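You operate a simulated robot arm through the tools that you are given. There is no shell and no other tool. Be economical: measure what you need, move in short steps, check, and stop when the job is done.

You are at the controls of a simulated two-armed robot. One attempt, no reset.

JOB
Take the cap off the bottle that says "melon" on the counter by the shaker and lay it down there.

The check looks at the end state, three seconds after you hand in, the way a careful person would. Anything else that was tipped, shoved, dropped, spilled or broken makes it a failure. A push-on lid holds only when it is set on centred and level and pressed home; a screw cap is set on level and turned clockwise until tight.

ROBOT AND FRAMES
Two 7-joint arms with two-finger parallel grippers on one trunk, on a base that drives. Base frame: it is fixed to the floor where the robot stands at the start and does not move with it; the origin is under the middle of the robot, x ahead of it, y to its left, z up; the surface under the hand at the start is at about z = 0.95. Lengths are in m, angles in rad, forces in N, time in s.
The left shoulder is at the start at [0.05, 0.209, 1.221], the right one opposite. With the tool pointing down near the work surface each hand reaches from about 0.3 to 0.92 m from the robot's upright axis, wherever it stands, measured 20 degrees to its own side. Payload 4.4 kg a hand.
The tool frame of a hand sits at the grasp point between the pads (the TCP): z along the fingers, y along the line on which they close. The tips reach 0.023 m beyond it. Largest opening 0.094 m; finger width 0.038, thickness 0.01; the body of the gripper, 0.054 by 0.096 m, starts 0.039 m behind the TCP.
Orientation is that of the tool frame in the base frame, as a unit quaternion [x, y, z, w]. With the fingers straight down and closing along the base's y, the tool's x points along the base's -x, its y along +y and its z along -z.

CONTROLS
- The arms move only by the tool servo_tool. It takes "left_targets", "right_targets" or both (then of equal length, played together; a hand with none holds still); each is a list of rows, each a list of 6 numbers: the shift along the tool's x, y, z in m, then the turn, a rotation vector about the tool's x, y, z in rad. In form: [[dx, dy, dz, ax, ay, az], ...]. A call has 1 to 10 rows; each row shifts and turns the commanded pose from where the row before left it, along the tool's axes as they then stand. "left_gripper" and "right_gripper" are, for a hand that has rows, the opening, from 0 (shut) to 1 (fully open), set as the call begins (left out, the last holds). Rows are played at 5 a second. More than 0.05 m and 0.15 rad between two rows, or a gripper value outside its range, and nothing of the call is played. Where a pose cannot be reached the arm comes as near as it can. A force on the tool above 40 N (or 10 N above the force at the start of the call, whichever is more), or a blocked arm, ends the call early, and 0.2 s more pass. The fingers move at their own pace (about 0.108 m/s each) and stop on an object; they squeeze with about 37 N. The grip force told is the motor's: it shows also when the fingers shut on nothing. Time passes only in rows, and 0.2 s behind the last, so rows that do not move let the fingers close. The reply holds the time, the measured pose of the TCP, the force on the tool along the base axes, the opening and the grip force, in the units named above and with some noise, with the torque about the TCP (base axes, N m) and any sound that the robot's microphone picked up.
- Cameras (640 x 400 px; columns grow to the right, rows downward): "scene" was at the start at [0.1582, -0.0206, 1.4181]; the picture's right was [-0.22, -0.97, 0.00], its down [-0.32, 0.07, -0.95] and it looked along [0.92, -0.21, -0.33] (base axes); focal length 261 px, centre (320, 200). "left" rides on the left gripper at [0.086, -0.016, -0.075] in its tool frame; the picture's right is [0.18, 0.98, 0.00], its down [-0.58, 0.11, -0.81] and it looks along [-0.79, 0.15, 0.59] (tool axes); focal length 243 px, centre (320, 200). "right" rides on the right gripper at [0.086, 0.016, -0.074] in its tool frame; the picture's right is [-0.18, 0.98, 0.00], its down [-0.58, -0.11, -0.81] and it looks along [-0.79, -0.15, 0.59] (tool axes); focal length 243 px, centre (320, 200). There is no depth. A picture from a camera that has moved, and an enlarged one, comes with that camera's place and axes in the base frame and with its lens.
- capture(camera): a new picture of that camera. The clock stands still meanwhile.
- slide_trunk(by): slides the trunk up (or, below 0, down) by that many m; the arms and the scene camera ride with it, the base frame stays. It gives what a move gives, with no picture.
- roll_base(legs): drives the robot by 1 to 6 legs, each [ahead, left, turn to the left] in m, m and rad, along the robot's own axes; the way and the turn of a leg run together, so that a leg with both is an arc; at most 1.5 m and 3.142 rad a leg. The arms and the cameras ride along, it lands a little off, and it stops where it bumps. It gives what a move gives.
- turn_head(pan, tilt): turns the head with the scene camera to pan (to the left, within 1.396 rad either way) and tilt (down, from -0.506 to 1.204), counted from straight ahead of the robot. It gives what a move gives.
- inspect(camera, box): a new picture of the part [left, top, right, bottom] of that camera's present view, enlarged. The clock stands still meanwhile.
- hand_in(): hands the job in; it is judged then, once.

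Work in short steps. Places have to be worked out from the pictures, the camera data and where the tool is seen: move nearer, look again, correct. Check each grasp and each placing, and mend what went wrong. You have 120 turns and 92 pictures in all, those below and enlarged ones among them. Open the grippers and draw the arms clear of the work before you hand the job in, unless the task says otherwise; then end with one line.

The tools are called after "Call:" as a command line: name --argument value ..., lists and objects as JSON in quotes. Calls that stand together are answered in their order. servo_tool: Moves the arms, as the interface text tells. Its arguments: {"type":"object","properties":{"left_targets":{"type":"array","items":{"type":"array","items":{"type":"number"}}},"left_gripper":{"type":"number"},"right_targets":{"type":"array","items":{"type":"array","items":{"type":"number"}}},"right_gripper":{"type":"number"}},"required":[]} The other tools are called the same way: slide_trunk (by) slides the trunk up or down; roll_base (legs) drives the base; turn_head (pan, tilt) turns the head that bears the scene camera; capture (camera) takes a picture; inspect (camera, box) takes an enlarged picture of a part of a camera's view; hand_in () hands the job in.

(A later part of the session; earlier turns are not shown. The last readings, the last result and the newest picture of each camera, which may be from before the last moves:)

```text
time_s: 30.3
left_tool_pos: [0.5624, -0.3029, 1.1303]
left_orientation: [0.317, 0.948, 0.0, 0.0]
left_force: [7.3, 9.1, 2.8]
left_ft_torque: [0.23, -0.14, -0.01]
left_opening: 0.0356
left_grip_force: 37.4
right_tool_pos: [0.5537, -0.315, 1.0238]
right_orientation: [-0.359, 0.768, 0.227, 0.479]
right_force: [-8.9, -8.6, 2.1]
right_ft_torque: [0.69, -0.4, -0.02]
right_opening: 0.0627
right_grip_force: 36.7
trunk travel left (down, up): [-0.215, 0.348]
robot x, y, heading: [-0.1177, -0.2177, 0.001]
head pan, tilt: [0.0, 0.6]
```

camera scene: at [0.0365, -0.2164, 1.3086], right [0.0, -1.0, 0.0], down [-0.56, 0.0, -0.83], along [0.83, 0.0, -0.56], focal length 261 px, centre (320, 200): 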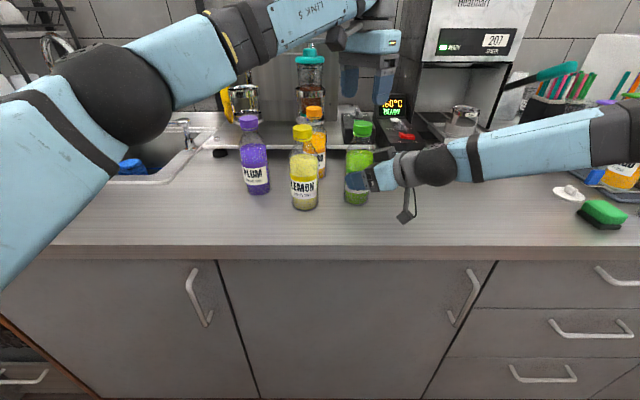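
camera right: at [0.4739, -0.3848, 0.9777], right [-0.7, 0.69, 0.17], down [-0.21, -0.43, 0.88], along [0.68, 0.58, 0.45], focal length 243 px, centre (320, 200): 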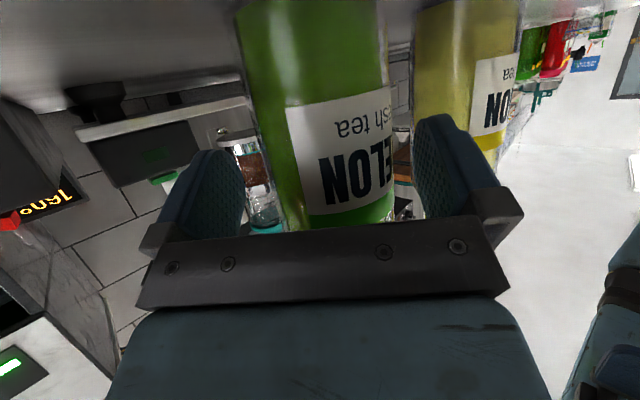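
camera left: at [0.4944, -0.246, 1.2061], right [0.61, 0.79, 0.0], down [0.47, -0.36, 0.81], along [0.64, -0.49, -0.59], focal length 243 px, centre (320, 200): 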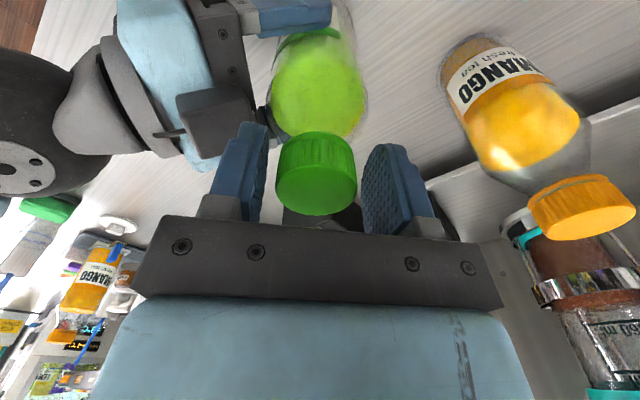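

The cap turns with almost no torque. I recentre by 1.5 mm and keep unscrewing with a slight rise.

Call:
servo_tool --left_targets '[[0, 0.0015, 0, 0, 0, 0], [0, 0, -0.0003, 0, 0, -0.14], [0, 0, -0.0003, 0, 0, -0.14], [0, 0, -0.0003, 0, 0, -0.14], [0, 0, -0.0003, 0, 0, -0.14], [0, 0, -0.0003, 0, 0, -0.14], [0, 0, 0, 0, 0, 0]]'

Call:
capture --camera "left"

```text
time_s: 31.9
left_tool_pos: [0.5626, -0.3035, 1.1314]
left_orientation: [-0.027, 1.0, -0.001, 0.0]
left_force: [-8.4, -6.0, 0.2]
left_ft_torque: [-0.11, 0.12, 0.05]
left_opening: 0.0357
left_grip_force: 37.1
right_tool_pos: [0.5539, -0.3146, 1.0237]
right_orientation: [-0.359, 0.768, 0.227, 0.479]
right_force: [7.5, 5.9, 0.2]
right_ft_torque: [-0.66, 0.76, -0.1]
right_opening: 0.0628
right_grip_force: 37.2
trunk travel left (down, up): [-0.215, 0.348]
robot x, y, heading: [-0.1213, -0.2156, 0.001]
head pan, tilt: [0.0, 0.6]
```

```text
57 pictures are left
camera left: at [0.4775, -0.3227, 1.2069], right [-0.24, 0.97, 0.0], down [0.58, 0.14, 0.81], along [0.78, 0.19, -0.59], focal length 243 px, centre (320, 200)
```

left: 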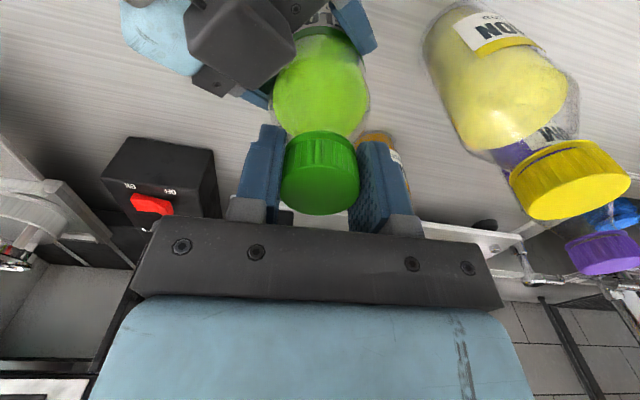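

Turned about 50° so far, well behaved. Continuing counter-clockwise with the slight rise.

Call:
servo_tool --left_targets '[[0.001, -0.0007, -0.0003, 0, 0, -0.14], [0, 0, -0.0003, 0, 0, -0.14], [0, 0, -0.0003, 0, 0, -0.14], [0, 0, -0.0003, 0, 0, -0.14], [0, 0, -0.0003, 0, 0, -0.14], [0, 0, -0.0003, 0, 0, -0.14], [0, 0, 0, 0, 0, 0]]'

Call:
capture --camera "scene"

```text
time_s: 33.5
left_tool_pos: [0.5629, -0.3031, 1.1316]
left_orientation: [-0.433, 0.901, 0.0, 0.0]
left_force: [9.1, -10.3, -6.9]
left_ft_torque: [-0.17, -0.09, -0.01]
left_opening: 0.0358
left_grip_force: 37.0
right_tool_pos: [0.5536, -0.3133, 1.0236]
right_orientation: [-0.36, 0.768, 0.227, 0.479]
right_force: [-9.4, 10.6, 4.6]
right_ft_torque: [-0.82, -0.86, 0.22]
right_opening: 0.0626
right_grip_force: 36.4
trunk travel left (down, up): [-0.215, 0.348]
robot x, y, heading: [-0.1195, -0.2141, 0.003]
head pan, tilt: [0.0, 0.6]
```

```text
56 pictures are left
camera scene: at [0.0367, -0.2164, 1.3085], right [0.0, -1.0, 0.0], down [-0.57, 0.0, -0.82], along [0.82, 0.0, -0.57], focal length 261 px, centre (320, 200)
```

scene: 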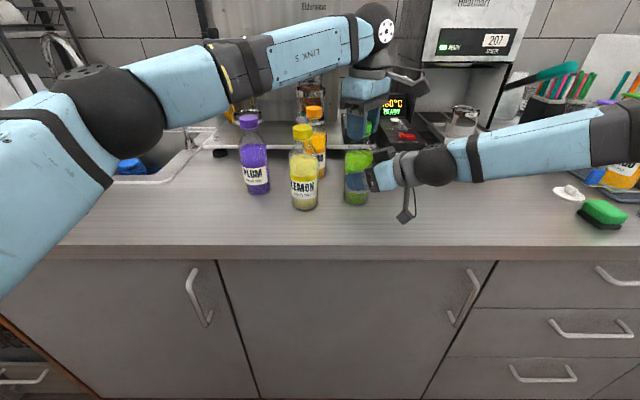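

Pull-up force is 7 N, so my rise is ahead of the thread. I continue turning without rising, with a small lateral relief.

Call:
servo_tool --left_targets '[[0, -0.001, 0.0008, 0, 0, -0.14], [0, 0, 0, 0, 0, -0.14], [0, 0, 0, 0, 0, -0.14], [0, 0, 0, 0, 0, -0.14], [0, 0, 0, 0, 0, -0.14], [0, 0, 0, 0, 0, -0.14], [0, 0, 0, 0, 0, 0]]'

Call:
capture --camera "left"

```text
time_s: 35.1
left_tool_pos: [0.5625, -0.3022, 1.1328]
left_orientation: [0.763, -0.646, 0.001, -0.001]
left_force: [20.5, -7.9, 0.5]
left_ft_torque: [-0.12, -0.28, -0.03]
left_opening: 0.0357
left_grip_force: 36.8
right_tool_pos: [0.553, -0.3136, 1.0243]
right_orientation: [-0.359, 0.768, 0.226, 0.479]
right_force: [-22.5, 9.6, 1.9]
right_ft_torque: [-0.39, -1.88, 0.4]
right_opening: 0.0629
right_grip_force: 36.5
trunk travel left (down, up): [-0.215, 0.348]
robot x, y, heading: [-0.1173, -0.2182, 0.003]
head pan, tilt: [0.0, 0.6]
```

```text
55 pictures are left
camera left: at [0.5928, -0.3843, 1.208], right [-0.94, -0.34, 0.0], down [-0.2, 0.56, 0.81], along [-0.28, 0.76, -0.59], focal length 243 px, centre (320, 200)
```

left: 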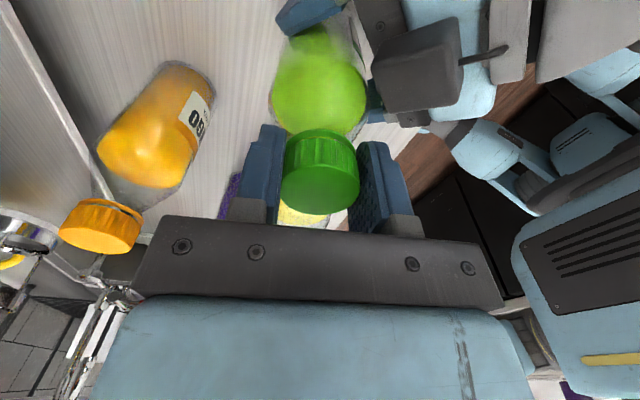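

Turned about 150°, cap up 3 mm, torque low. I relieve 20 N of lateral load and continue turning.

Call:
servo_tool --left_targets '[[0.001, -0.0017, 0, 0, 0, 0], [0, 0, -0.0003, 0, 0, -0.14], [0, 0, -0.0003, 0, 0, -0.14], [0, 0, -0.0003, 0, 0, -0.14], [0, 0, -0.0003, 0, 0, -0.14], [0, 0, -0.0003, 0, 0, -0.14], [0, 0, 0, 0, 0, 0]]'

Call:
inspect --camera "scene" --box '[290, 60, 450, 220]'

```text
time_s: 36.7
left_tool_pos: [0.5652, -0.3037, 1.1343]
left_orientation: [0.938, -0.346, 0.0, 0.001]
left_force: [4.7, 2.0, -0.3]
left_ft_torque: [0.12, 0.1, 0.01]
left_opening: 0.0357
left_grip_force: 36.7
right_tool_pos: [0.5542, -0.3159, 1.0241]
right_orientation: [-0.358, 0.769, 0.226, 0.479]
right_force: [-3.6, -3.4, -0.3]
right_ft_torque: [0.06, -0.49, 0.0]
right_opening: 0.0627
right_grip_force: 37.1
trunk travel left (down, up): [-0.215, 0.348]
robot x, y, heading: [-0.121, -0.2192, 0.01]
head pan, tilt: [0.0, 0.6]
```

```text
2.50 times, centred on (370, 140) of scene
camera zoom: at [0.0366, -0.2165, 1.3086], right [0.0, -1.0, 0.0], down [-0.56, 0.0, -0.83], along [0.83, 0.0, -0.56], focal length 653 px, centre (195, 350)
```

zoom: 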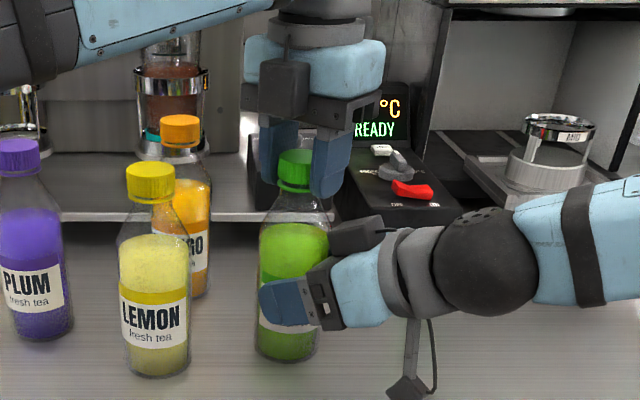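

Turned about 190° with rise and near-zero forces. I test with a gentle 3 mm pull upward.

Call:
servo_tool --left_targets '[[0, 0, -0.0015, 0, 0, 0], [0, 0, -0.0015, 0, 0, 0], [0, 0, 0, 0, 0, 0]]'

```text
time_s: 37.5
left_tool_pos: [0.5654, -0.3027, 1.1349]
left_orientation: [0.938, -0.346, -0.002, 0.0]
left_force: [6.9, 5.5, -13.9]
left_ft_torque: [0.22, -0.04, -0.01]
left_opening: 0.0358
left_grip_force: 36.9
right_tool_pos: [0.554, -0.3147, 1.0243]
right_orientation: [-0.359, 0.768, 0.227, 0.48]
right_force: [-7.0, -5.0, 9.9]
right_ft_torque: [0.39, -0.85, 0.01]
right_opening: 0.0629
right_grip_force: 37.2
trunk travel left (down, up): [-0.215, 0.348]
robot x, y, heading: [-0.1227, -0.2191, 0.001]
head pan, tilt: [0.0, 0.6]
```

Still threaded. I relax the pull and keep turning.

Call:
servo_tool --left_targets '[[0, 0, 0.002, 0, 0, 0], [0, 0, -0.0003, 0, 0, -0.14], [0, 0, -0.0003, 0, 0, -0.14], [0, 0, -0.0003, 0, 0, -0.14], [0, 0, -0.0003, 0, 0, -0.14], [0, 0, -0.0003, 0, 0, -0.14], [0, 0, 0, 0, 0, 0]]'

```text
time_s: 39.1
left_tool_pos: [0.5656, -0.3044, 1.1363]
left_orientation: [1.0, -0.003, -0.001, -0.001]
left_force: [3.8, 6.5, -20.7]
left_ft_torque: [0.26, -0.15, 0.01]
left_opening: 0.0356
left_grip_force: 37.5
right_tool_pos: [0.5546, -0.3146, 1.0244]
right_orientation: [-0.358, 0.768, 0.226, 0.48]
right_force: [-4.5, -6.6, 17.3]
right_ft_torque: [0.64, -0.54, -0.04]
right_opening: 0.0628
right_grip_force: 36.5
trunk travel left (down, up): [-0.215, 0.348]
robot x, y, heading: [-0.1206, -0.2139, 0.007]
head pan, tilt: [0.0, 0.6]
```

Pull force is now 21 N. I relax it by 2 mm and read again, then turn further.

Call:
servo_tool --left_targets '[[0, 0, 0.0015, 0, 0, 0], [0, 0, 0, 0, 0, -0.14], [0, 0, 0, 0, 0, -0.14], [0, 0, 0, 0, 0, -0.14], [0, 0, 0, 0, 0, 0]]'

Call:
capture --camera "left"

```text
time_s: 40.3
left_tool_pos: [0.5654, -0.3044, 1.1347]
left_orientation: [0.979, 0.206, 0.001, 0.0]
left_force: [-2.5, 9.6, -7.7]
left_ft_torque: [0.23, -0.02, -0.01]
left_opening: 0.0359
left_grip_force: 36.8
right_tool_pos: [0.5545, -0.3154, 1.0237]
right_orientation: [-0.358, 0.769, 0.226, 0.48]
right_force: [2.8, -9.4, 8.6]
right_ft_torque: [0.87, 0.18, -0.15]
right_opening: 0.0627
right_grip_force: 36.8
trunk travel left (down, up): [-0.215, 0.348]
robot x, y, heading: [-0.1205, -0.2196, 0.0]
head pan, tilt: [0.0, 0.6]
```

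```text
53 pictures are left
camera left: at [0.6378, -0.2536, 1.2104], right [0.56, -0.83, 0.0], down [-0.49, -0.33, 0.81], along [-0.67, -0.45, -0.59], focal length 243 px, centre (320, 200)
```

left: 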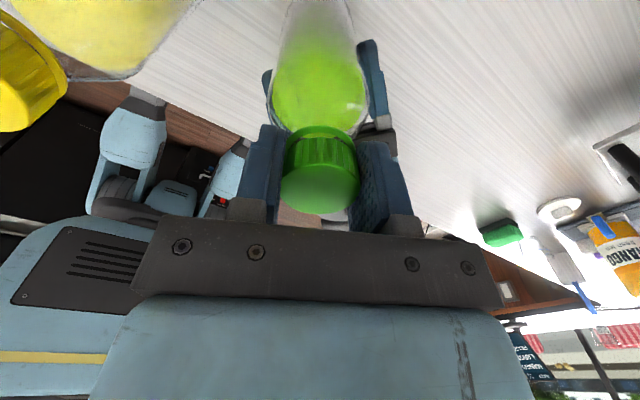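

257° turned; torque remains nil and the cap has risen about 5 mm. Continuing while the wrist allows.

Call:
servo_tool --left_targets '[[0, 0, 0, 0, 0, -0.14], [0, 0, 0, 0, 0, -0.14], [0, 0, 0, 0, 0, -0.14], [0, 0, 0, 0, 0, -0.14], [0, 0, 0, 0, 0, -0.14], [0, 0, 0, 0, 0, 0]]'

Call:
inspect --camera "scene" --box '[320, 80, 420, 180]'

```text
time_s: 41.7
left_tool_pos: [0.5642, -0.3044, 1.135]
left_orientation: [0.849, 0.528, 0.0, 0.001]
left_force: [-3.4, 11.1, 3.4]
left_ft_torque: [0.16, 0.05, -0.05]
left_opening: 0.0358
left_grip_force: 36.8
right_tool_pos: [0.5546, -0.3164, 1.0224]
right_orientation: [-0.358, 0.769, 0.226, 0.479]
right_force: [3.9, -10.0, 0.8]
right_ft_torque: [1.07, 0.54, -0.13]
right_opening: 0.0625
right_grip_force: 36.8
trunk travel left (down, up): [-0.215, 0.348]
robot x, y, heading: [-0.122, -0.2148, 0.003]
head pan, tilt: [0.0, 0.6]
```

```text
4.00 times, centred on (370, 130) of scene
camera zoom: at [0.0361, -0.2162, 1.3086], right [0.0, -1.0, 0.0], down [-0.56, 0.0, -0.83], along [0.83, 0.0, -0.56], focal length 1044 px, centre (120, 480)
```

zoom: 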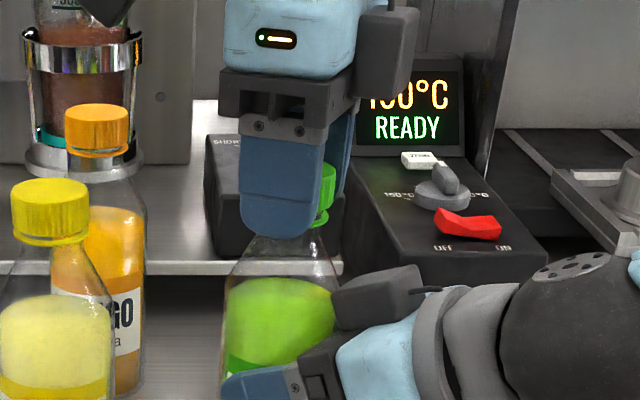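

Thread still lifting (+3 N). A few more rows of turn with a little rise.

Call:
servo_tool --left_targets '[[0, 0.0, -0.0004, 0, 0, -0.14], [0, 0, -0.0002, 0, 0, -0.14], [0, 0, -0.0002, 0, 0, -0.14], [0, 0, -0.0002, 0, 0, -0.14], [0, 0, -0.0002, 0, 0, -0.14], [0, 0, 0, 0, 0, 0]]'

```text
time_s: 43.1
left_tool_pos: [0.5653, -0.3054, 1.1354]
left_orientation: [0.617, 0.787, -0.002, -0.001]
left_force: [-13.0, 9.2, -1.2]
left_ft_torque: [0.1, 0.05, -0.03]
left_opening: 0.0356
left_grip_force: 36.9
right_tool_pos: [0.5539, -0.3153, 1.0233]
right_orientation: [-0.358, 0.769, 0.226, 0.479]
right_force: [11.2, -8.8, -0.2]
right_ft_torque: [0.84, 1.32, -0.23]
right_opening: 0.0625
right_grip_force: 36.9
trunk travel left (down, up): [-0.215, 0.348]
robot x, y, heading: [-0.1187, -0.2161, 0.003]
head pan, tilt: [0.0, 0.6]
```

About 330° turned. Test pull of 3 mm.

Call:
servo_tool --left_targets '[[0, 0, -0.0015, 0, 0, 0], [0, 0, -0.0015, 0, 0, 0], [0, 0, 0, 0, 0, 0]]'

```text
time_s: 43.9
left_tool_pos: [0.5656, -0.3043, 1.1377]
left_orientation: [0.617, 0.787, -0.001, -0.001]
left_force: [-13.7, 5.1, -10.7]
left_ft_torque: [-0.02, -0.01, -0.01]
left_opening: 0.0357
left_grip_force: 36.8
right_tool_pos: [0.5556, -0.3154, 1.0242]
right_orientation: [-0.358, 0.768, 0.226, 0.48]
right_force: [14.2, -5.0, 6.2]
right_ft_torque: [0.77, 1.5, -0.23]
right_opening: 0.0629
right_grip_force: 37.2
trunk travel left (down, up): [-0.215, 0.348]
robot x, y, heading: [-0.1182, -0.218, 0.003]
head pan, tilt: [0.0, 0.6]
```

Still resisting (11 N). I keep turning under this light lift.

Call:
servo_tool --left_targets '[[0, 0, 0, 0, 0, -0.14], [0, 0, 0, 0, 0, -0.14], [0, 0, 0, 0, 0, -0.14], [0, 0, 0, 0, 0, -0.14], [0, 0, 0, 0, 0, 0]]'

Call:
inspect --camera "scene" --box '[320, 80, 420, 180]'

```text
time_s: 45.1
left_tool_pos: [0.5695, -0.3, 1.144]
left_orientation: [0.38, 0.925, -0.003, 0.003]
left_force: [5.3, -14.4, 23.7]
left_ft_torque: [-0.14, 0.19, 0.08]
left_opening: 0.036
left_grip_force: 37.3
left hand out of reach, approached as far as the arm can: row 2, 4
right_tool_pos: [0.5522, -0.3115, 1.0224]
right_orientation: [-0.361, 0.768, 0.227, 0.478]
right_force: [-6.5, 18.0, -15.0]
right_ft_torque: [-1.41, -0.17, 0.22]
right_opening: 0.0628
right_grip_force: 37.0
trunk travel left (down, up): [-0.215, 0.348]
robot x, y, heading: [-0.1188, -0.215, 0.003]
head pan, tilt: [0.0, 0.6]
```

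```text
4.00 times, centred on (370, 130) of scene
camera zoom: at [0.0356, -0.2156, 1.3087], right [0.0, -1.0, 0.0], down [-0.56, 0.0, -0.83], along [0.83, 0.0, -0.56], focal length 1044 px, centre (120, 480)
```

zoom: 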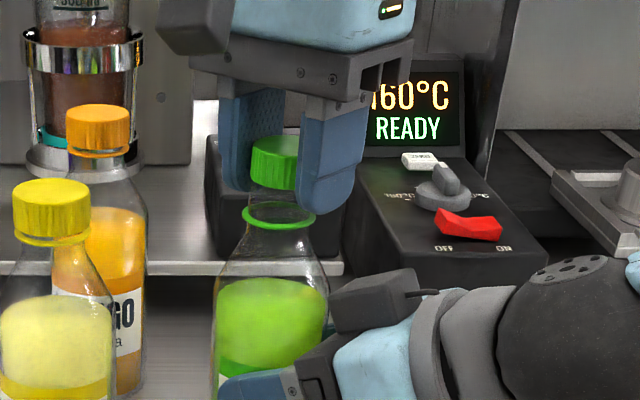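

The cap is clear of its ring and has popped up. I lift gently straight up.

Call:
servo_tool --left_targets '[[0, 0, -0.004, 0, 0, 0], [0, 0, -0.004, 0, 0, 0], [0, 0, 0, 0, 0, 0]]'

Call:
inspect --camera "scene" --box '[320, 80, 420, 180]'

```text
time_s: 45.9
left_tool_pos: [0.5705, -0.2987, 1.1493]
left_orientation: [0.379, 0.925, -0.001, -0.002]
left_force: [-1.2, -1.2, -0.6]
left_ft_torque: [0.09, -0.09, -0.02]
left_opening: 0.0359
left_grip_force: 37.0
right_tool_pos: [0.5546, -0.3162, 1.0231]
right_orientation: [-0.357, 0.769, 0.226, 0.48]
right_force: [0.9, 0.9, -2.6]
right_ft_torque: [-0.09, 0.1, 0.02]
right_opening: 0.0626
right_grip_force: 36.9
trunk travel left (down, up): [-0.215, 0.348]
robot x, y, heading: [-0.1216, -0.215, 0.009]
head pan, tilt: [0.0, 0.6]
```

```text
4.00 times, centred on (370, 130) of scene
camera zoom: at [0.0371, -0.2165, 1.3084], right [0.0, -1.0, 0.0], down [-0.57, 0.0, -0.82], along [0.82, 0.0, -0.57], focal length 1044 px, centre (120, 480)
```

zoom: 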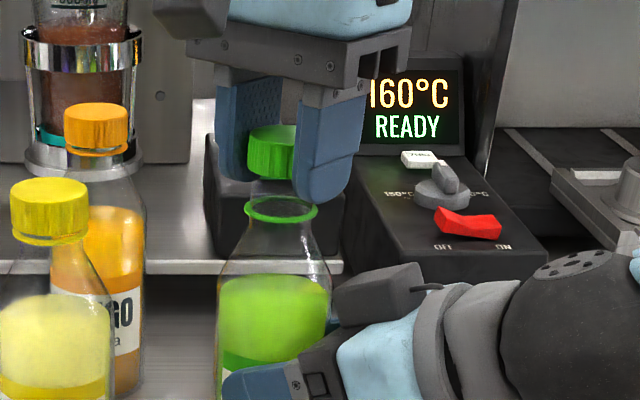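

The cap is off and held. I lift it to about z 1.23, then open the right hand.

Call:
servo_tool --left_targets '[[0, 0, -0.02, 0, 0, 0], [0, 0, -0.03, 0, 0, 0], [0, 0, -0.03, 0, 0, 0], [0, 0, 0, 0, 0, 0]]'

Call:
servo_tool --right_targets '[[0, 0, 0, 0, 0, 0], [0, 0, 0, 0, 0, 0], [0, 0, 0, 0, 0, 0]]' --right_gripper 1

Call:
capture --camera "scene"

Call:
capture --camera "right"

```text
time_s: 46.9
left_tool_pos: [0.57, -0.2982, 1.2283]
left_orientation: [0.375, 0.927, 0.0, 0.0]
left_force: [-1.0, -0.3, -0.1]
left_ft_torque: [0.01, -0.03, 0.0]
left_opening: 0.0358
left_grip_force: 37.3
right_tool_pos: [0.5549, -0.3138, 1.0234]
right_orientation: [-0.358, 0.769, 0.226, 0.479]
right_force: [0.5, -0.2, -2.9]
right_ft_torque: [-0.03, 0.02, 0.01]
right_opening: 0.0624
right_grip_force: 37.2
trunk travel left (down, up): [-0.215, 0.348]
robot x, y, heading: [-0.1208, -0.2186, 0.002]
head pan, tilt: [0.0, 0.6]
```

```text
time_s: 47.7
left_tool_pos: [0.5696, -0.2992, 1.229]
left_orientation: [0.375, 0.927, -0.001, 0.0]
left_force: [0.2, 0.0, 0.4]
left_ft_torque: [0.02, -0.02, 0.04]
left_opening: 0.0358
left_grip_force: 37.1
right_tool_pos: [0.553, -0.3142, 1.0235]
right_orientation: [-0.358, 0.769, 0.226, 0.479]
right_force: [-0.3, 0.6, 0.4]
right_ft_torque: [0.0, 0.01, 0.02]
right_opening: 0.0941
right_grip_force: 0.1
trunk travel left (down, up): [-0.215, 0.348]
robot x, y, heading: [-0.1217, -0.2161, 0.005]
head pan, tilt: [0.0, 0.6]
```

```text
49 pictures are left
camera scene: at [0.0365, -0.2164, 1.3086], right [0.0, -1.0, 0.0], down [-0.56, 0.0, -0.83], along [0.83, 0.0, -0.56], focal length 261 px, centre (320, 200)
```

scene: 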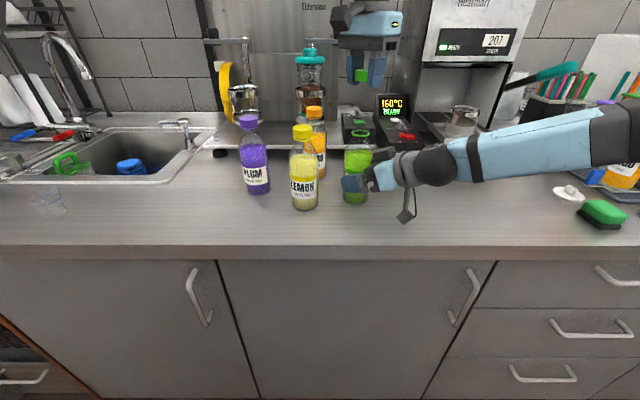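

```text
48 pictures are left
camera right: at [0.474, -0.3846, 0.9778], right [-0.7, 0.69, 0.17], down [-0.21, -0.43, 0.88], along [0.68, 0.58, 0.45], focal length 243 px, centre (320, 200)
```

right: 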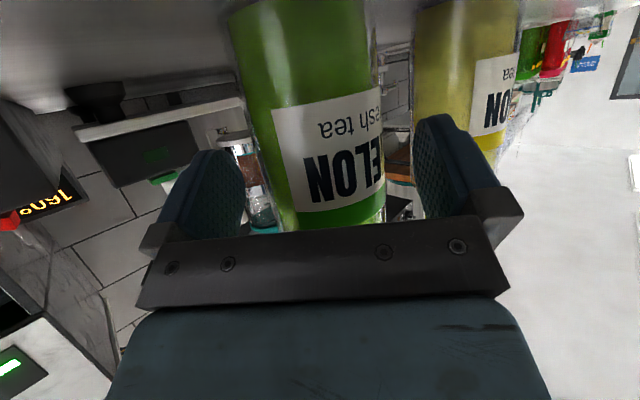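

The bottle stands free, clear of both pads. I back the right hand out level along its approach, then raise it.

Call:
servo_tool --right_targets '[[-0.0, 0, -0.02, 0, 0, 0], [0, 0, -0.03, 0, 0, 0], [0, 0, -0.03, 0, 0, 0], [0, 0, -0.04, 0, 0, 0], [0, 0, -0.04, 0, 0, 0], [0, 0, 0, 0, 0, 0]]'

Call:
capture --camera "scene"

```text
time_s: 49.1
left_tool_pos: [0.5701, -0.2992, 1.2263]
left_orientation: [0.375, 0.927, -0.001, 0.0]
left_force: [-0.3, 0.0, -1.0]
left_ft_torque: [0.01, 0.02, 0.04]
left_opening: 0.0357
left_grip_force: 36.7
right_tool_pos: [0.4632, -0.4238, 1.0901]
right_orientation: [-0.358, 0.767, 0.228, 0.481]
right_force: [-0.5, 0.9, -0.3]
right_ft_torque: [0.0, 0.02, 0.0]
right_opening: 0.0937
right_grip_force: 0.1
trunk travel left (down, up): [-0.215, 0.348]
robot x, y, heading: [-0.1186, -0.2155, 0.009]
head pan, tilt: [0.0, 0.6]
```

```text
47 pictures are left
camera scene: at [0.0375, -0.2161, 1.3084], right [0.0, -1.0, 0.0], down [-0.57, 0.0, -0.82], along [0.82, 0.0, -0.57], focal length 261 px, centre (320, 200)
```

scene: 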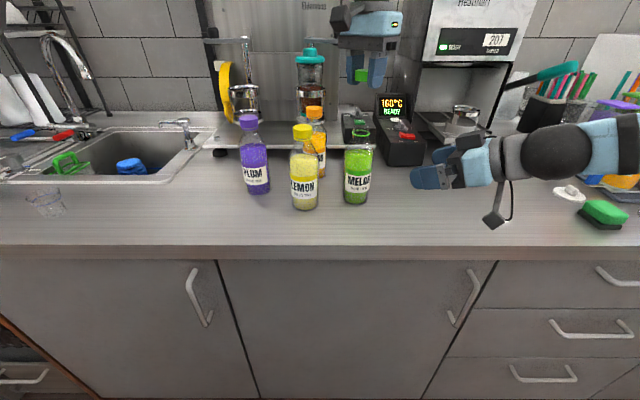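

The bottle is upright and untouched. I move the right hand further up and away to the right.

Call:
servo_tool --right_targets '[[-0.03, 0, -0.03, 0, 0, 0], [-0.03, 0, -0.03, 0, 0, 0], [-0.01, -0.0095, -0.041, 0, 0, 0], [-0.01, -0.0095, -0.041, 0, 0, 0], [0, 0, 0, 0, 0, 0]]'

Call:
capture --camera "scene"

Call:
capture --camera "left"

```text
time_s: 50.3
left_tool_pos: [0.5711, -0.2995, 1.228]
left_orientation: [0.375, 0.927, -0.001, 0.001]
left_force: [-0.8, -0.1, 0.3]
left_ft_torque: [0.03, 0.04, -0.04]
left_opening: 0.036
left_grip_force: 36.7
right_tool_pos: [0.4187, -0.5085, 1.2189]
right_orientation: [-0.358, 0.767, 0.228, 0.481]
right_force: [-0.5, -0.2, -0.1]
right_ft_torque: [-0.01, 0.0, 0.01]
right_opening: 0.094
right_grip_force: 0.0
trunk travel left (down, up): [-0.215, 0.348]
robot x, y, heading: [-0.1184, -0.2164, 0.008]
head pan, tilt: [0.0, 0.6]
```

```text
46 pictures are left
camera scene: at [0.0376, -0.2165, 1.3084], right [0.0, -1.0, 0.0], down [-0.57, 0.0, -0.82], along [0.82, 0.0, -0.57], focal length 261 px, centre (320, 200)
```

scene: 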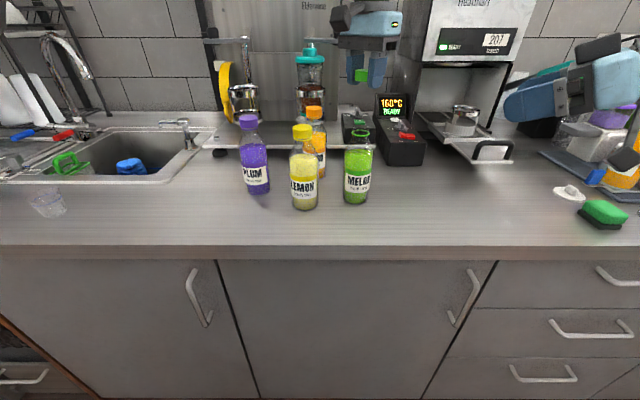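

```text
45 pictures are left
camera left: at [0.4974, -0.2499, 1.3031], right [0.55, 0.83, 0.0], down [0.49, -0.33, 0.81], along [0.67, -0.45, -0.59], focal length 243 px, centre (320, 200)
```

left: 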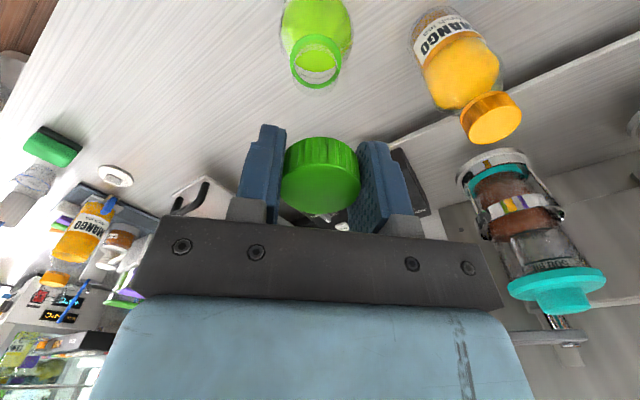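

Cap firmly held. I'll raise the trunk back for higher elbows, move the right hand farther away, then lay the cap at about (0.50,-0.41), a clear counter spot beside the melon bottle.

Call:
slide_trunk --by 0.085

Call:
servo_tool --right_targets '[[0.01, 0, -0.039, 0, 0, 0], [0.01, 0, -0.039, 0, 0, 0], [0.01, 0, -0.039, 0, 0, 0], [0, 0, 0, 0, 0, 0]]'

```text
time_s: 51.5
left_tool_pos: [0.5699, -0.3001, 1.3142]
left_orientation: [0.375, 0.927, 0.0, 0.0]
left_force: [0.5, -0.6, 0.6]
left_ft_torque: [0.01, 0.01, 0.02]
left_opening: 0.036
left_grip_force: 36.7
right_tool_pos: [0.4184, -0.5083, 1.3058]
right_orientation: [-0.358, 0.767, 0.228, 0.482]
right_force: [-0.4, -0.2, 1.6]
right_ft_torque: [0.0, 0.0, 0.02]
right_opening: 0.0939
right_grip_force: 0.0
trunk travel left (down, up): [-0.3, 0.263]
robot x, y, heading: [-0.121, -0.2165, 0.004]
head pan, tilt: [0.0, 0.6]
```

```text
time_s: 52.5
left_tool_pos: [0.5698, -0.2981, 1.3128]
left_orientation: [0.375, 0.927, 0.0, 0.0]
left_force: [0.9, -1.0, -0.3]
left_ft_torque: [-0.03, 0.02, -0.01]
left_opening: 0.0356
left_grip_force: 36.9
right_tool_pos: [0.3414, -0.5978, 1.3273]
right_orientation: [-0.358, 0.767, 0.229, 0.481]
right_force: [0.8, -0.7, -0.5]
right_ft_torque: [0.0, 0.04, 0.0]
right_opening: 0.0939
right_grip_force: 0.2
trunk travel left (down, up): [-0.3, 0.263]
robot x, y, heading: [-0.1199, -0.2142, 0.0]
head pan, tilt: [0.0, 0.6]
```

Now the left hand goes across to (0.50,-0.41) and part way down.

Call:
servo_tool --left_targets '[[-0.0069, -0.0323, 0, 0, 0, 0], [-0.0069, -0.0323, 0, 0, 0, 0], [-0.0069, -0.0323, 0, 0, 0, 0], [-0.0069, -0.0323, 0, 0, 0, 0], [0, 0, 0.04, 0, 0, 0], [0, 0, 0.04, 0, 0, 0], [0, 0, 0.04, 0, 0, 0], [0, 0, 0, 0, 0, 0]]'

Call:
capture --camera "scene"

Call:
capture --camera "left"

```text
time_s: 54.3
left_tool_pos: [0.5526, -0.325, 1.2238]
left_orientation: [0.391, 0.92, -0.005, -0.001]
left_force: [-0.1, -0.4, -0.3]
left_ft_torque: [0.0, 0.0, -0.02]
left_opening: 0.0357
left_grip_force: 37.1
left hand out of reach, approached as far as the arm can: row 2, 3, 4, 5, 6, 7
right_tool_pos: [0.34, -0.5979, 1.328]
right_orientation: [-0.358, 0.767, 0.227, 0.481]
right_force: [-0.3, -0.1, 0.6]
right_ft_torque: [0.0, -0.01, 0.01]
right_opening: 0.0942
right_grip_force: 0.1
trunk travel left (down, up): [-0.3, 0.263]
robot x, y, heading: [-0.1203, -0.2167, -0.001]
head pan, tilt: [0.0, 0.6]
```

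```text
44 pictures are left
camera scene: at [0.0354, -0.2168, 1.3937], right [0.0, -1.0, 0.0], down [-0.56, 0.0, -0.83], along [0.83, 0.0, -0.56], focal length 261 px, centre (320, 200)
```

scene: 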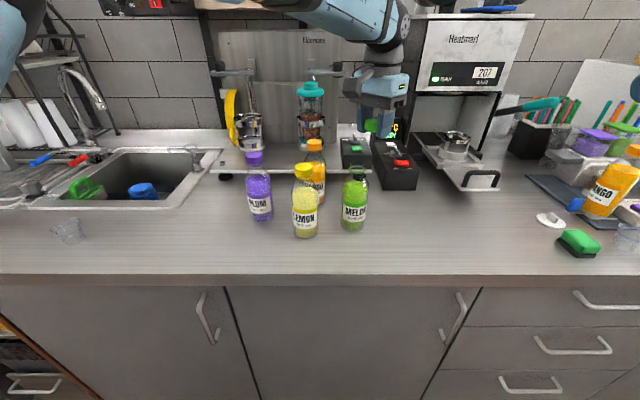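

```text
43 pictures are left
camera left: at [0.4822, -0.2718, 1.3], right [0.58, 0.81, -0.01], down [0.49, -0.34, 0.81], along [0.65, -0.47, -0.59], focal length 243 px, centre (320, 200)
```

left: 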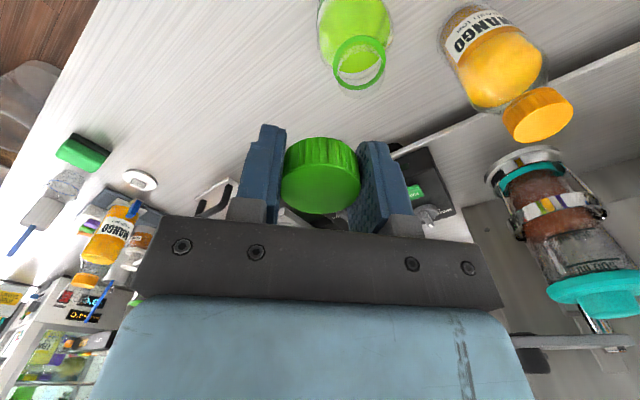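

The wrist is at its turn limit, which restricts reach. I lift and unwind the left hand clockwise toward mid-range, up high.

Call:
servo_tool --left_targets '[[0, 0, -0.04, 0, 0, 0.14], [0, 0, -0.03, 0, 0, 0.14], [0, 0, 0, 0, 0, 0.14], [0, 0, 0, 0, 0, 0.14], [0, 0, 0, 0, 0, 0.14], [0, 0, 0, 0, 0, 0.14], [0, 0, 0, 0, 0, 0.14], [0, 0, 0, 0, 0, 0.14], [0, 0, 0, 0, 0, 0.14], [0, 0, 0, 0, 0, 0.14]]'

Call:
servo_tool --left_targets '[[0, 0, 0, 0, 0, 0.14], [0, 0, 0, 0, 0, 0.14], [0, 0, 0, 0, 0, 0.14], [0, 0, 0, 0, 0, 0.14], [0, 0, 0, 0, 0, 0.14], [0, 0, 0, 0, 0, 0.14], [0, 0, 0, 0, 0, 0.14], [0, 0, 0, 0, 0, 0.14], [0, 0, 0, 0, 0, 0.14], [0, 0, 0, 0, 0, 0.14]]'

Call:
capture --camera "left"

Call:
capture --camera "scene"

```text
time_s: 56.5
left_tool_pos: [0.5559, -0.3236, 1.2933]
left_orientation: [0.885, 0.466, 0.0, 0.0]
left_force: [-0.1, -0.6, 0.7]
left_ft_torque: [0.02, 0.0, 0.0]
left_opening: 0.0357
left_grip_force: 36.7
right_tool_pos: [0.3422, -0.5981, 1.3289]
right_orientation: [-0.358, 0.767, 0.228, 0.482]
right_force: [-0.4, 0.5, -0.1]
right_ft_torque: [0.01, 0.0, 0.04]
right_opening: 0.0937
right_grip_force: 0.0
trunk travel left (down, up): [-0.3, 0.263]
robot x, y, heading: [-0.1204, -0.2169, -0.0]
head pan, tilt: [0.0, 0.6]
```

```text
time_s: 58.7
left_tool_pos: [0.5548, -0.3223, 1.2951]
left_orientation: [0.977, -0.213, 0.0, -0.001]
left_force: [0.5, 0.7, 0.2]
left_ft_torque: [0.02, -0.01, 0.0]
left_opening: 0.0358
left_grip_force: 37.2
right_tool_pos: [0.3422, -0.5974, 1.3277]
right_orientation: [-0.358, 0.767, 0.228, 0.482]
right_force: [-0.2, 0.1, -0.9]
right_ft_torque: [0.0, -0.01, -0.03]
right_opening: 0.0942
right_grip_force: 0.0
trunk travel left (down, up): [-0.3, 0.263]
robot x, y, heading: [-0.1218, -0.2218, 0.002]
head pan, tilt: [0.0, 0.6]
```

```text
42 pictures are left
camera left: at [0.6406, -0.3431, 1.3698], right [-0.24, -0.97, 0.0], down [-0.57, 0.14, 0.81], along [-0.78, 0.2, -0.59], focal length 243 px, centre (320, 200)
```

left: 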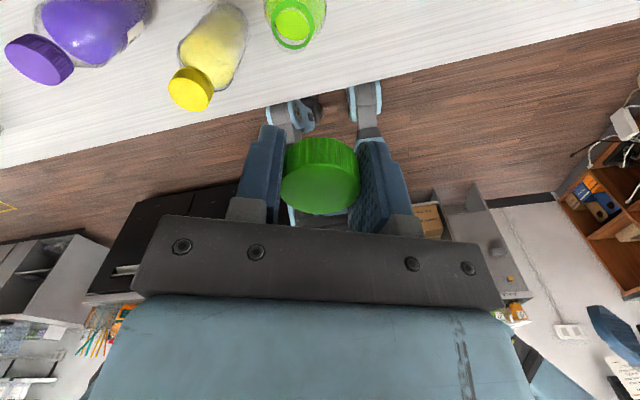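

```text
41 pictures are left
camera scene: at [0.0365, -0.2164, 1.3936], right [0.0, -1.0, 0.0], down [-0.56, 0.0, -0.83], along [0.83, 0.0, -0.56], focal length 261 px, centre (320, 200)
```

scene: 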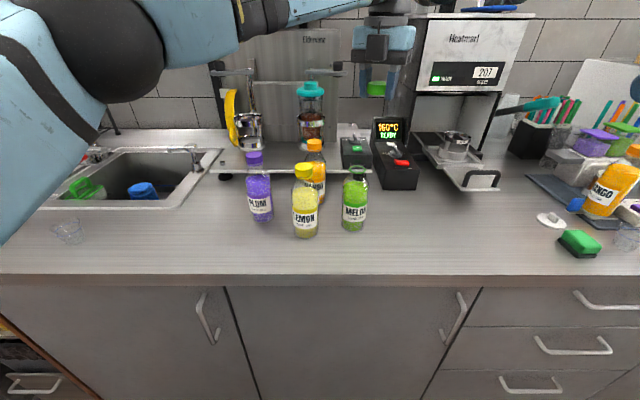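

Unwound well. A bit more turn, then across to (0.50,-0.41) at height.

Call:
servo_tool --left_targets '[[0, 0, 0, 0, 0, 0.14], [0, 0, 0, 0, 0, 0.14], [0, 0, 0, 0, 0, 0.14], [0, 0, 0, 0, 0, 0.14], [0, 0, 0, 0, 0, 0.14], [0.0187, 0.029, 0, 0, 0, 0], [0.0187, 0.029, 0, 0, 0, 0], [0.0187, 0.029, 0, 0, 0, 0], [0, 0, 0, 0, 0, 0]]'

Call:
capture --camera "scene"

```text
time_s: 60.7
left_tool_pos: [0.5004, -0.4086, 1.2938]
left_orientation: [0.846, -0.534, 0.0, 0.001]
left_force: [-0.2, 0.7, 0.6]
left_ft_torque: [-0.03, 0.02, 0.01]
left_opening: 0.0358
left_grip_force: 36.9
right_tool_pos: [0.3418, -0.5974, 1.3292]
right_orientation: [-0.358, 0.767, 0.227, 0.481]
right_force: [0.3, 0.8, 1.0]
right_ft_torque: [0.01, 0.02, 0.01]
right_opening: 0.0941
right_grip_force: 0.1
trunk travel left (down, up): [-0.3, 0.263]
robot x, y, heading: [-0.1183, -0.214, 0.002]
head pan, tilt: [0.0, 0.6]
```

```text
40 pictures are left
camera scene: at [0.037, -0.2156, 1.3935], right [0.0, -1.0, 0.0], down [-0.57, 0.0, -0.82], along [0.82, 0.0, -0.57], focal length 261 px, centre (320, 200)
```

scene: 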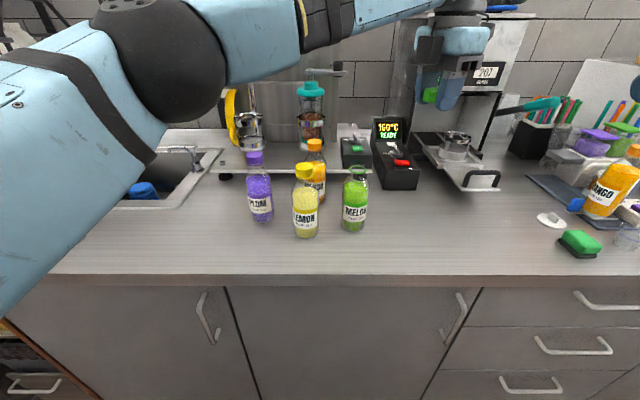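

In position. Descending to z≈1.10, then checking forearm clearance.

Call:
servo_tool --left_targets '[[0, 0, 0.039, 0, 0, 0], [0, 0, 0.039, 0, 0, 0], [0, 0, 0.039, 0, 0, 0], [0, 0, 0.039, 0, 0, 0], [0, 0, 0.037, 0, 0, 0], [0, 0, 0, 0, 0, 0]]'

Call:
capture --camera "scene"

Call:
capture --camera "left"

```text
time_s: 62.1
left_tool_pos: [0.4964, -0.4118, 1.1017]
left_orientation: [0.845, -0.534, 0.0, 0.0]
left_force: [0.0, 0.5, -0.5]
left_ft_torque: [-0.04, -0.04, 0.01]
left_opening: 0.0357
left_grip_force: 37.0
right_tool_pos: [0.3418, -0.5967, 1.329]
right_orientation: [-0.357, 0.767, 0.227, 0.483]
right_force: [0.3, 0.5, -0.3]
right_ft_torque: [-0.03, 0.0, 0.02]
right_opening: 0.0939
right_grip_force: 0.0
trunk travel left (down, up): [-0.3, 0.263]
robot x, y, heading: [-0.1215, -0.2151, 0.003]
head pan, tilt: [0.0, 0.6]
```

```text
39 pictures are left
camera scene: at [0.0362, -0.2163, 1.3936], right [0.0, -1.0, 0.0], down [-0.56, 0.0, -0.83], along [0.83, 0.0, -0.56], focal length 261 px, centre (320, 200)
```

scene: 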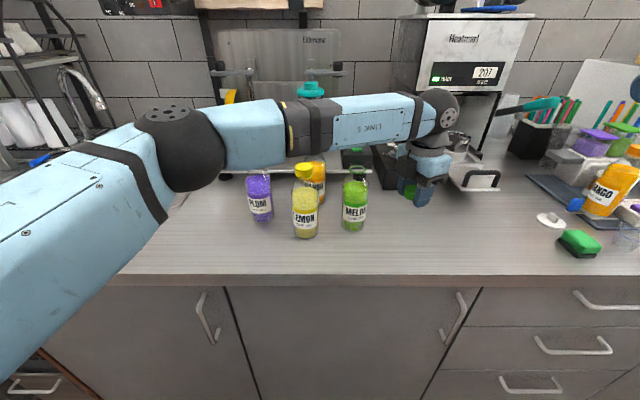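

```text
38 pictures are left
camera left: at [0.5481, -0.4822, 1.1767], right [-0.81, -0.59, 0.0], down [-0.35, 0.48, 0.81], along [-0.47, 0.65, -0.59], focal length 243 px, centre (320, 200)
```

left: 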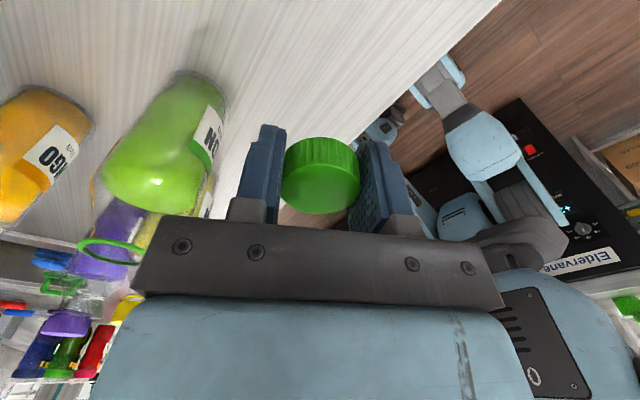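

Forearm passes in front of the bottles (x≈0.42–0.47) with clearance. Descending further to z≈1.03 and checking.

Call:
servo_tool --left_targets '[[0, 0, 0.035, 0, 0, 0], [0, 0, 0.035, 0, 0, 0], [0, 0, 0, 0, 0, 0]]'

Call:
capture --camera "scene"

Call:
capture --camera "left"

```text
time_s: 62.9
left_tool_pos: [0.4981, -0.4115, 1.0322]
left_orientation: [0.845, -0.534, 0.001, -0.001]
left_force: [-0.1, 0.9, -0.6]
left_ft_torque: [0.01, -0.02, 0.0]
left_opening: 0.036
left_grip_force: 36.7
right_tool_pos: [0.3411, -0.5977, 1.3298]
right_orientation: [-0.357, 0.767, 0.227, 0.482]
right_force: [-0.1, 0.3, 0.1]
right_ft_torque: [-0.01, 0.02, -0.01]
right_opening: 0.0941
right_grip_force: 0.2
trunk travel left (down, up): [-0.3, 0.263]
robot x, y, heading: [-0.1182, -0.214, 0.0]
head pan, tilt: [0.0, 0.6]
```

```text
37 pictures are left
camera scene: at [0.0361, -0.2164, 1.3936], right [0.0, -1.0, 0.0], down [-0.56, 0.0, -0.83], along [0.83, 0.0, -0.56], focal length 261 px, centre (320, 200)
```

scene: 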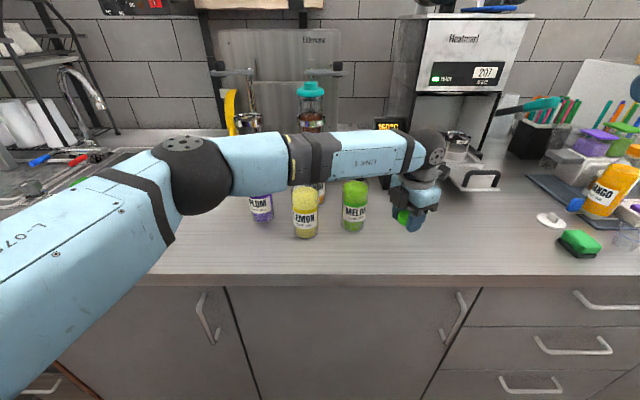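

```text
36 pictures are left
camera left: at [0.5501, -0.4815, 1.1078], right [-0.81, -0.59, 0.0], down [-0.35, 0.48, 0.81], along [-0.47, 0.65, -0.59], focal length 243 px, centre (320, 200)
```

left: 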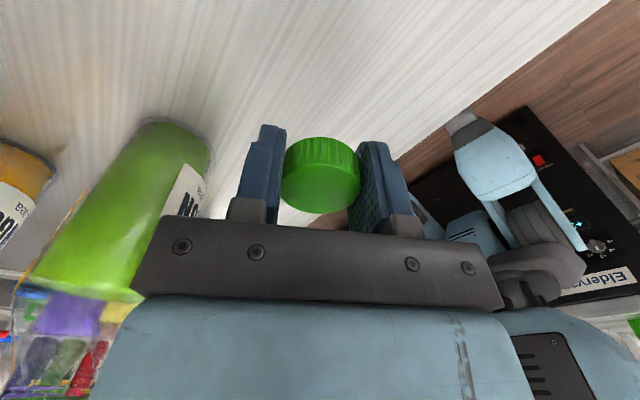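

Clear so far. For extra forearm clearance from the lemon bottle, I shift 3 cm toward myself, then lower nearly to the counter.

Call:
servo_tool --left_targets '[[-0.0128, 0.027, 0, 0, 0, 0], [0, 0, 0.02, 0, 0, 0], [0, 0, 0.02, 0, 0, 0], [0, 0, 0.01, 0, 0, 0], [0, 0, 0, 0, 0, 0]]'

Call:
capture --camera "scene"

Call:
inspect --camera "scene" --box '[340, 140, 480, 260]'

```text
time_s: 64.1
left_tool_pos: [0.4716, -0.4109, 0.9826]
left_orientation: [0.845, -0.534, 0.0, 0.0]
left_force: [-0.4, 0.9, 0.0]
left_ft_torque: [0.02, -0.02, -0.01]
left_opening: 0.0357
left_grip_force: 37.5
right_tool_pos: [0.3414, -0.598, 1.328]
right_orientation: [-0.359, 0.767, 0.228, 0.481]
right_force: [0.6, -0.1, -0.6]
right_ft_torque: [-0.01, -0.05, 0.01]
right_opening: 0.0941
right_grip_force: 0.1
trunk travel left (down, up): [-0.3, 0.263]
robot x, y, heading: [-0.1189, -0.2176, 0.005]
head pan, tilt: [0.0, 0.6]
```

```text
35 pictures are left
camera scene: at [0.0366, -0.2165, 1.3935], right [0.0, -1.0, 0.0], down [-0.56, 0.0, -0.83], along [0.83, 0.0, -0.56], focal length 261 px, centre (320, 200)
```

scene: 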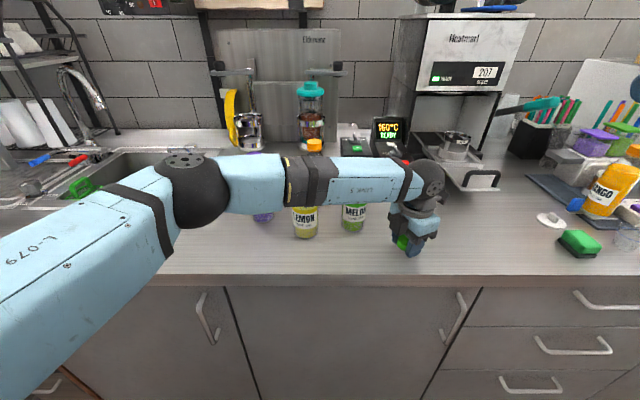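

```text
3.33 times, centred on (410, 200) of scene
camera zoom: at [0.0366, -0.2165, 1.3935], right [0.0, -1.0, 0.0], down [-0.56, 0.0, -0.83], along [0.83, 0.0, -0.56], focal length 870 px, centre (20, 200)
```

zoom: 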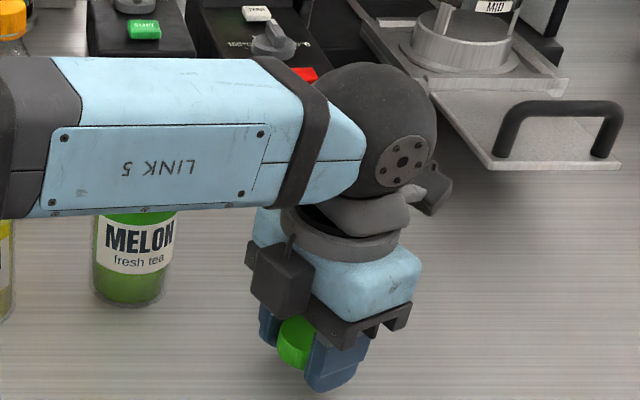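

Bottles undisturbed. I lower the last bit in small steps, watching for contact force.

Call:
servo_tool --left_targets '[[0, 0, 0.003, 0, 0, 0], [0, 0, 0.002, 0, 0, 0], [0, 0, 0, 0, 0, 0]]'

```text
time_s: 64.9
left_tool_pos: [0.471, -0.4103, 0.978]
left_orientation: [0.845, -0.534, 0.0, 0.0]
left_force: [0.1, 0.7, -0.7]
left_ft_torque: [-0.01, -0.01, -0.03]
left_opening: 0.0357
left_grip_force: 36.6
right_tool_pos: [0.3407, -0.5968, 1.3286]
right_orientation: [-0.359, 0.766, 0.229, 0.481]
right_force: [0.2, 0.2, 0.3]
right_ft_torque: [-0.01, 0.0, -0.01]
right_opening: 0.0941
right_grip_force: 0.1
trunk travel left (down, up): [-0.3, 0.263]
robot x, y, heading: [-0.1231, -0.2174, -0.001]
head pan, tilt: [0.0, 0.6]
```

Call:
servo_tool --left_targets '[[0, 0, 0.002, 0, 0, 0], [0, 0, 0.002, 0, 0, 0], [0, 0, 0, 0, 0, 0]]'

Call:
capture --camera "left"

```text
time_s: 65.7
left_tool_pos: [0.4704, -0.4105, 0.9729]
left_orientation: [0.845, -0.535, 0.001, 0.001]
left_force: [1.6, 0.4, 3.9]
left_ft_torque: [0.0, 0.09, 0.02]
left_opening: 0.0359
left_grip_force: 37.0
right_tool_pos: [0.3418, -0.5976, 1.3296]
right_orientation: [-0.358, 0.766, 0.228, 0.482]
right_force: [0.1, 0.4, -0.2]
right_ft_torque: [0.01, 0.01, -0.03]
right_opening: 0.0939
right_grip_force: 0.1
trunk travel left (down, up): [-0.3, 0.263]
robot x, y, heading: [-0.1194, -0.216, 0.002]
head pan, tilt: [0.0, 0.6]
```

```text
33 pictures are left
camera left: at [0.5227, -0.4812, 1.0484], right [-0.81, -0.59, 0.0], down [-0.35, 0.48, 0.81], along [-0.47, 0.65, -0.59], focal length 243 px, centre (320, 200)
```

left: 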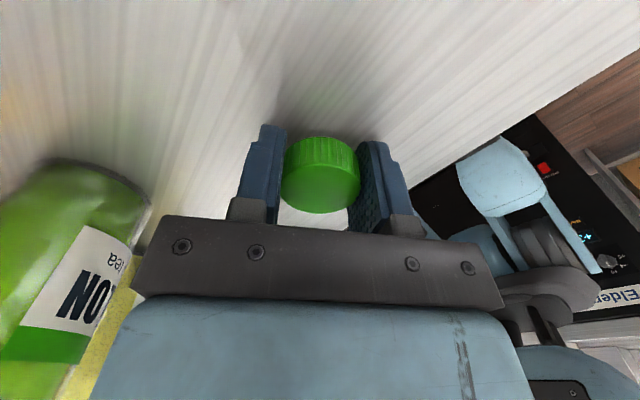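

Light contact with the counter (4 N). I open the left gripper to release the cap.

Call:
servo_tool --left_targets '[[0, 0, -0.0005, 0, 0, 0], [0, 0, 0, 0, 0, 0], [0, 0, 0, 0, 0, 0]]' --left_gripper 0.65

Call:
capture --camera "left"

```text
time_s: 66.5
left_tool_pos: [0.4704, -0.4107, 0.9733]
left_orientation: [0.845, -0.534, 0.001, 0.001]
left_force: [2.4, 2.0, 8.2]
left_ft_torque: [0.08, 0.26, -0.08]
left_opening: 0.0594
left_grip_force: 0.1
right_tool_pos: [0.3416, -0.5966, 1.3301]
right_orientation: [-0.358, 0.767, 0.227, 0.482]
right_force: [0.1, 0.0, 0.2]
right_ft_torque: [-0.04, -0.02, -0.01]
right_opening: 0.0941
right_grip_force: 0.0
trunk travel left (down, up): [-0.3, 0.263]
robot x, y, heading: [-0.1181, -0.2166, 0.002]
head pan, tilt: [0.0, 0.6]
```

```text
32 pictures are left
camera left: at [0.5222, -0.4812, 1.0485], right [-0.81, -0.59, 0.0], down [-0.35, 0.48, 0.81], along [-0.47, 0.65, -0.59], focal length 243 px, centre (320, 200)
```

left: 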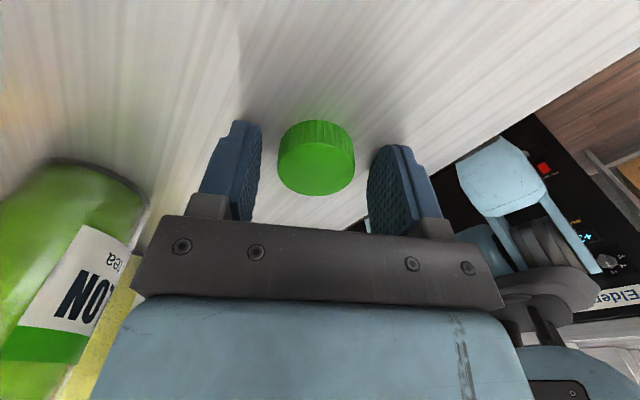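

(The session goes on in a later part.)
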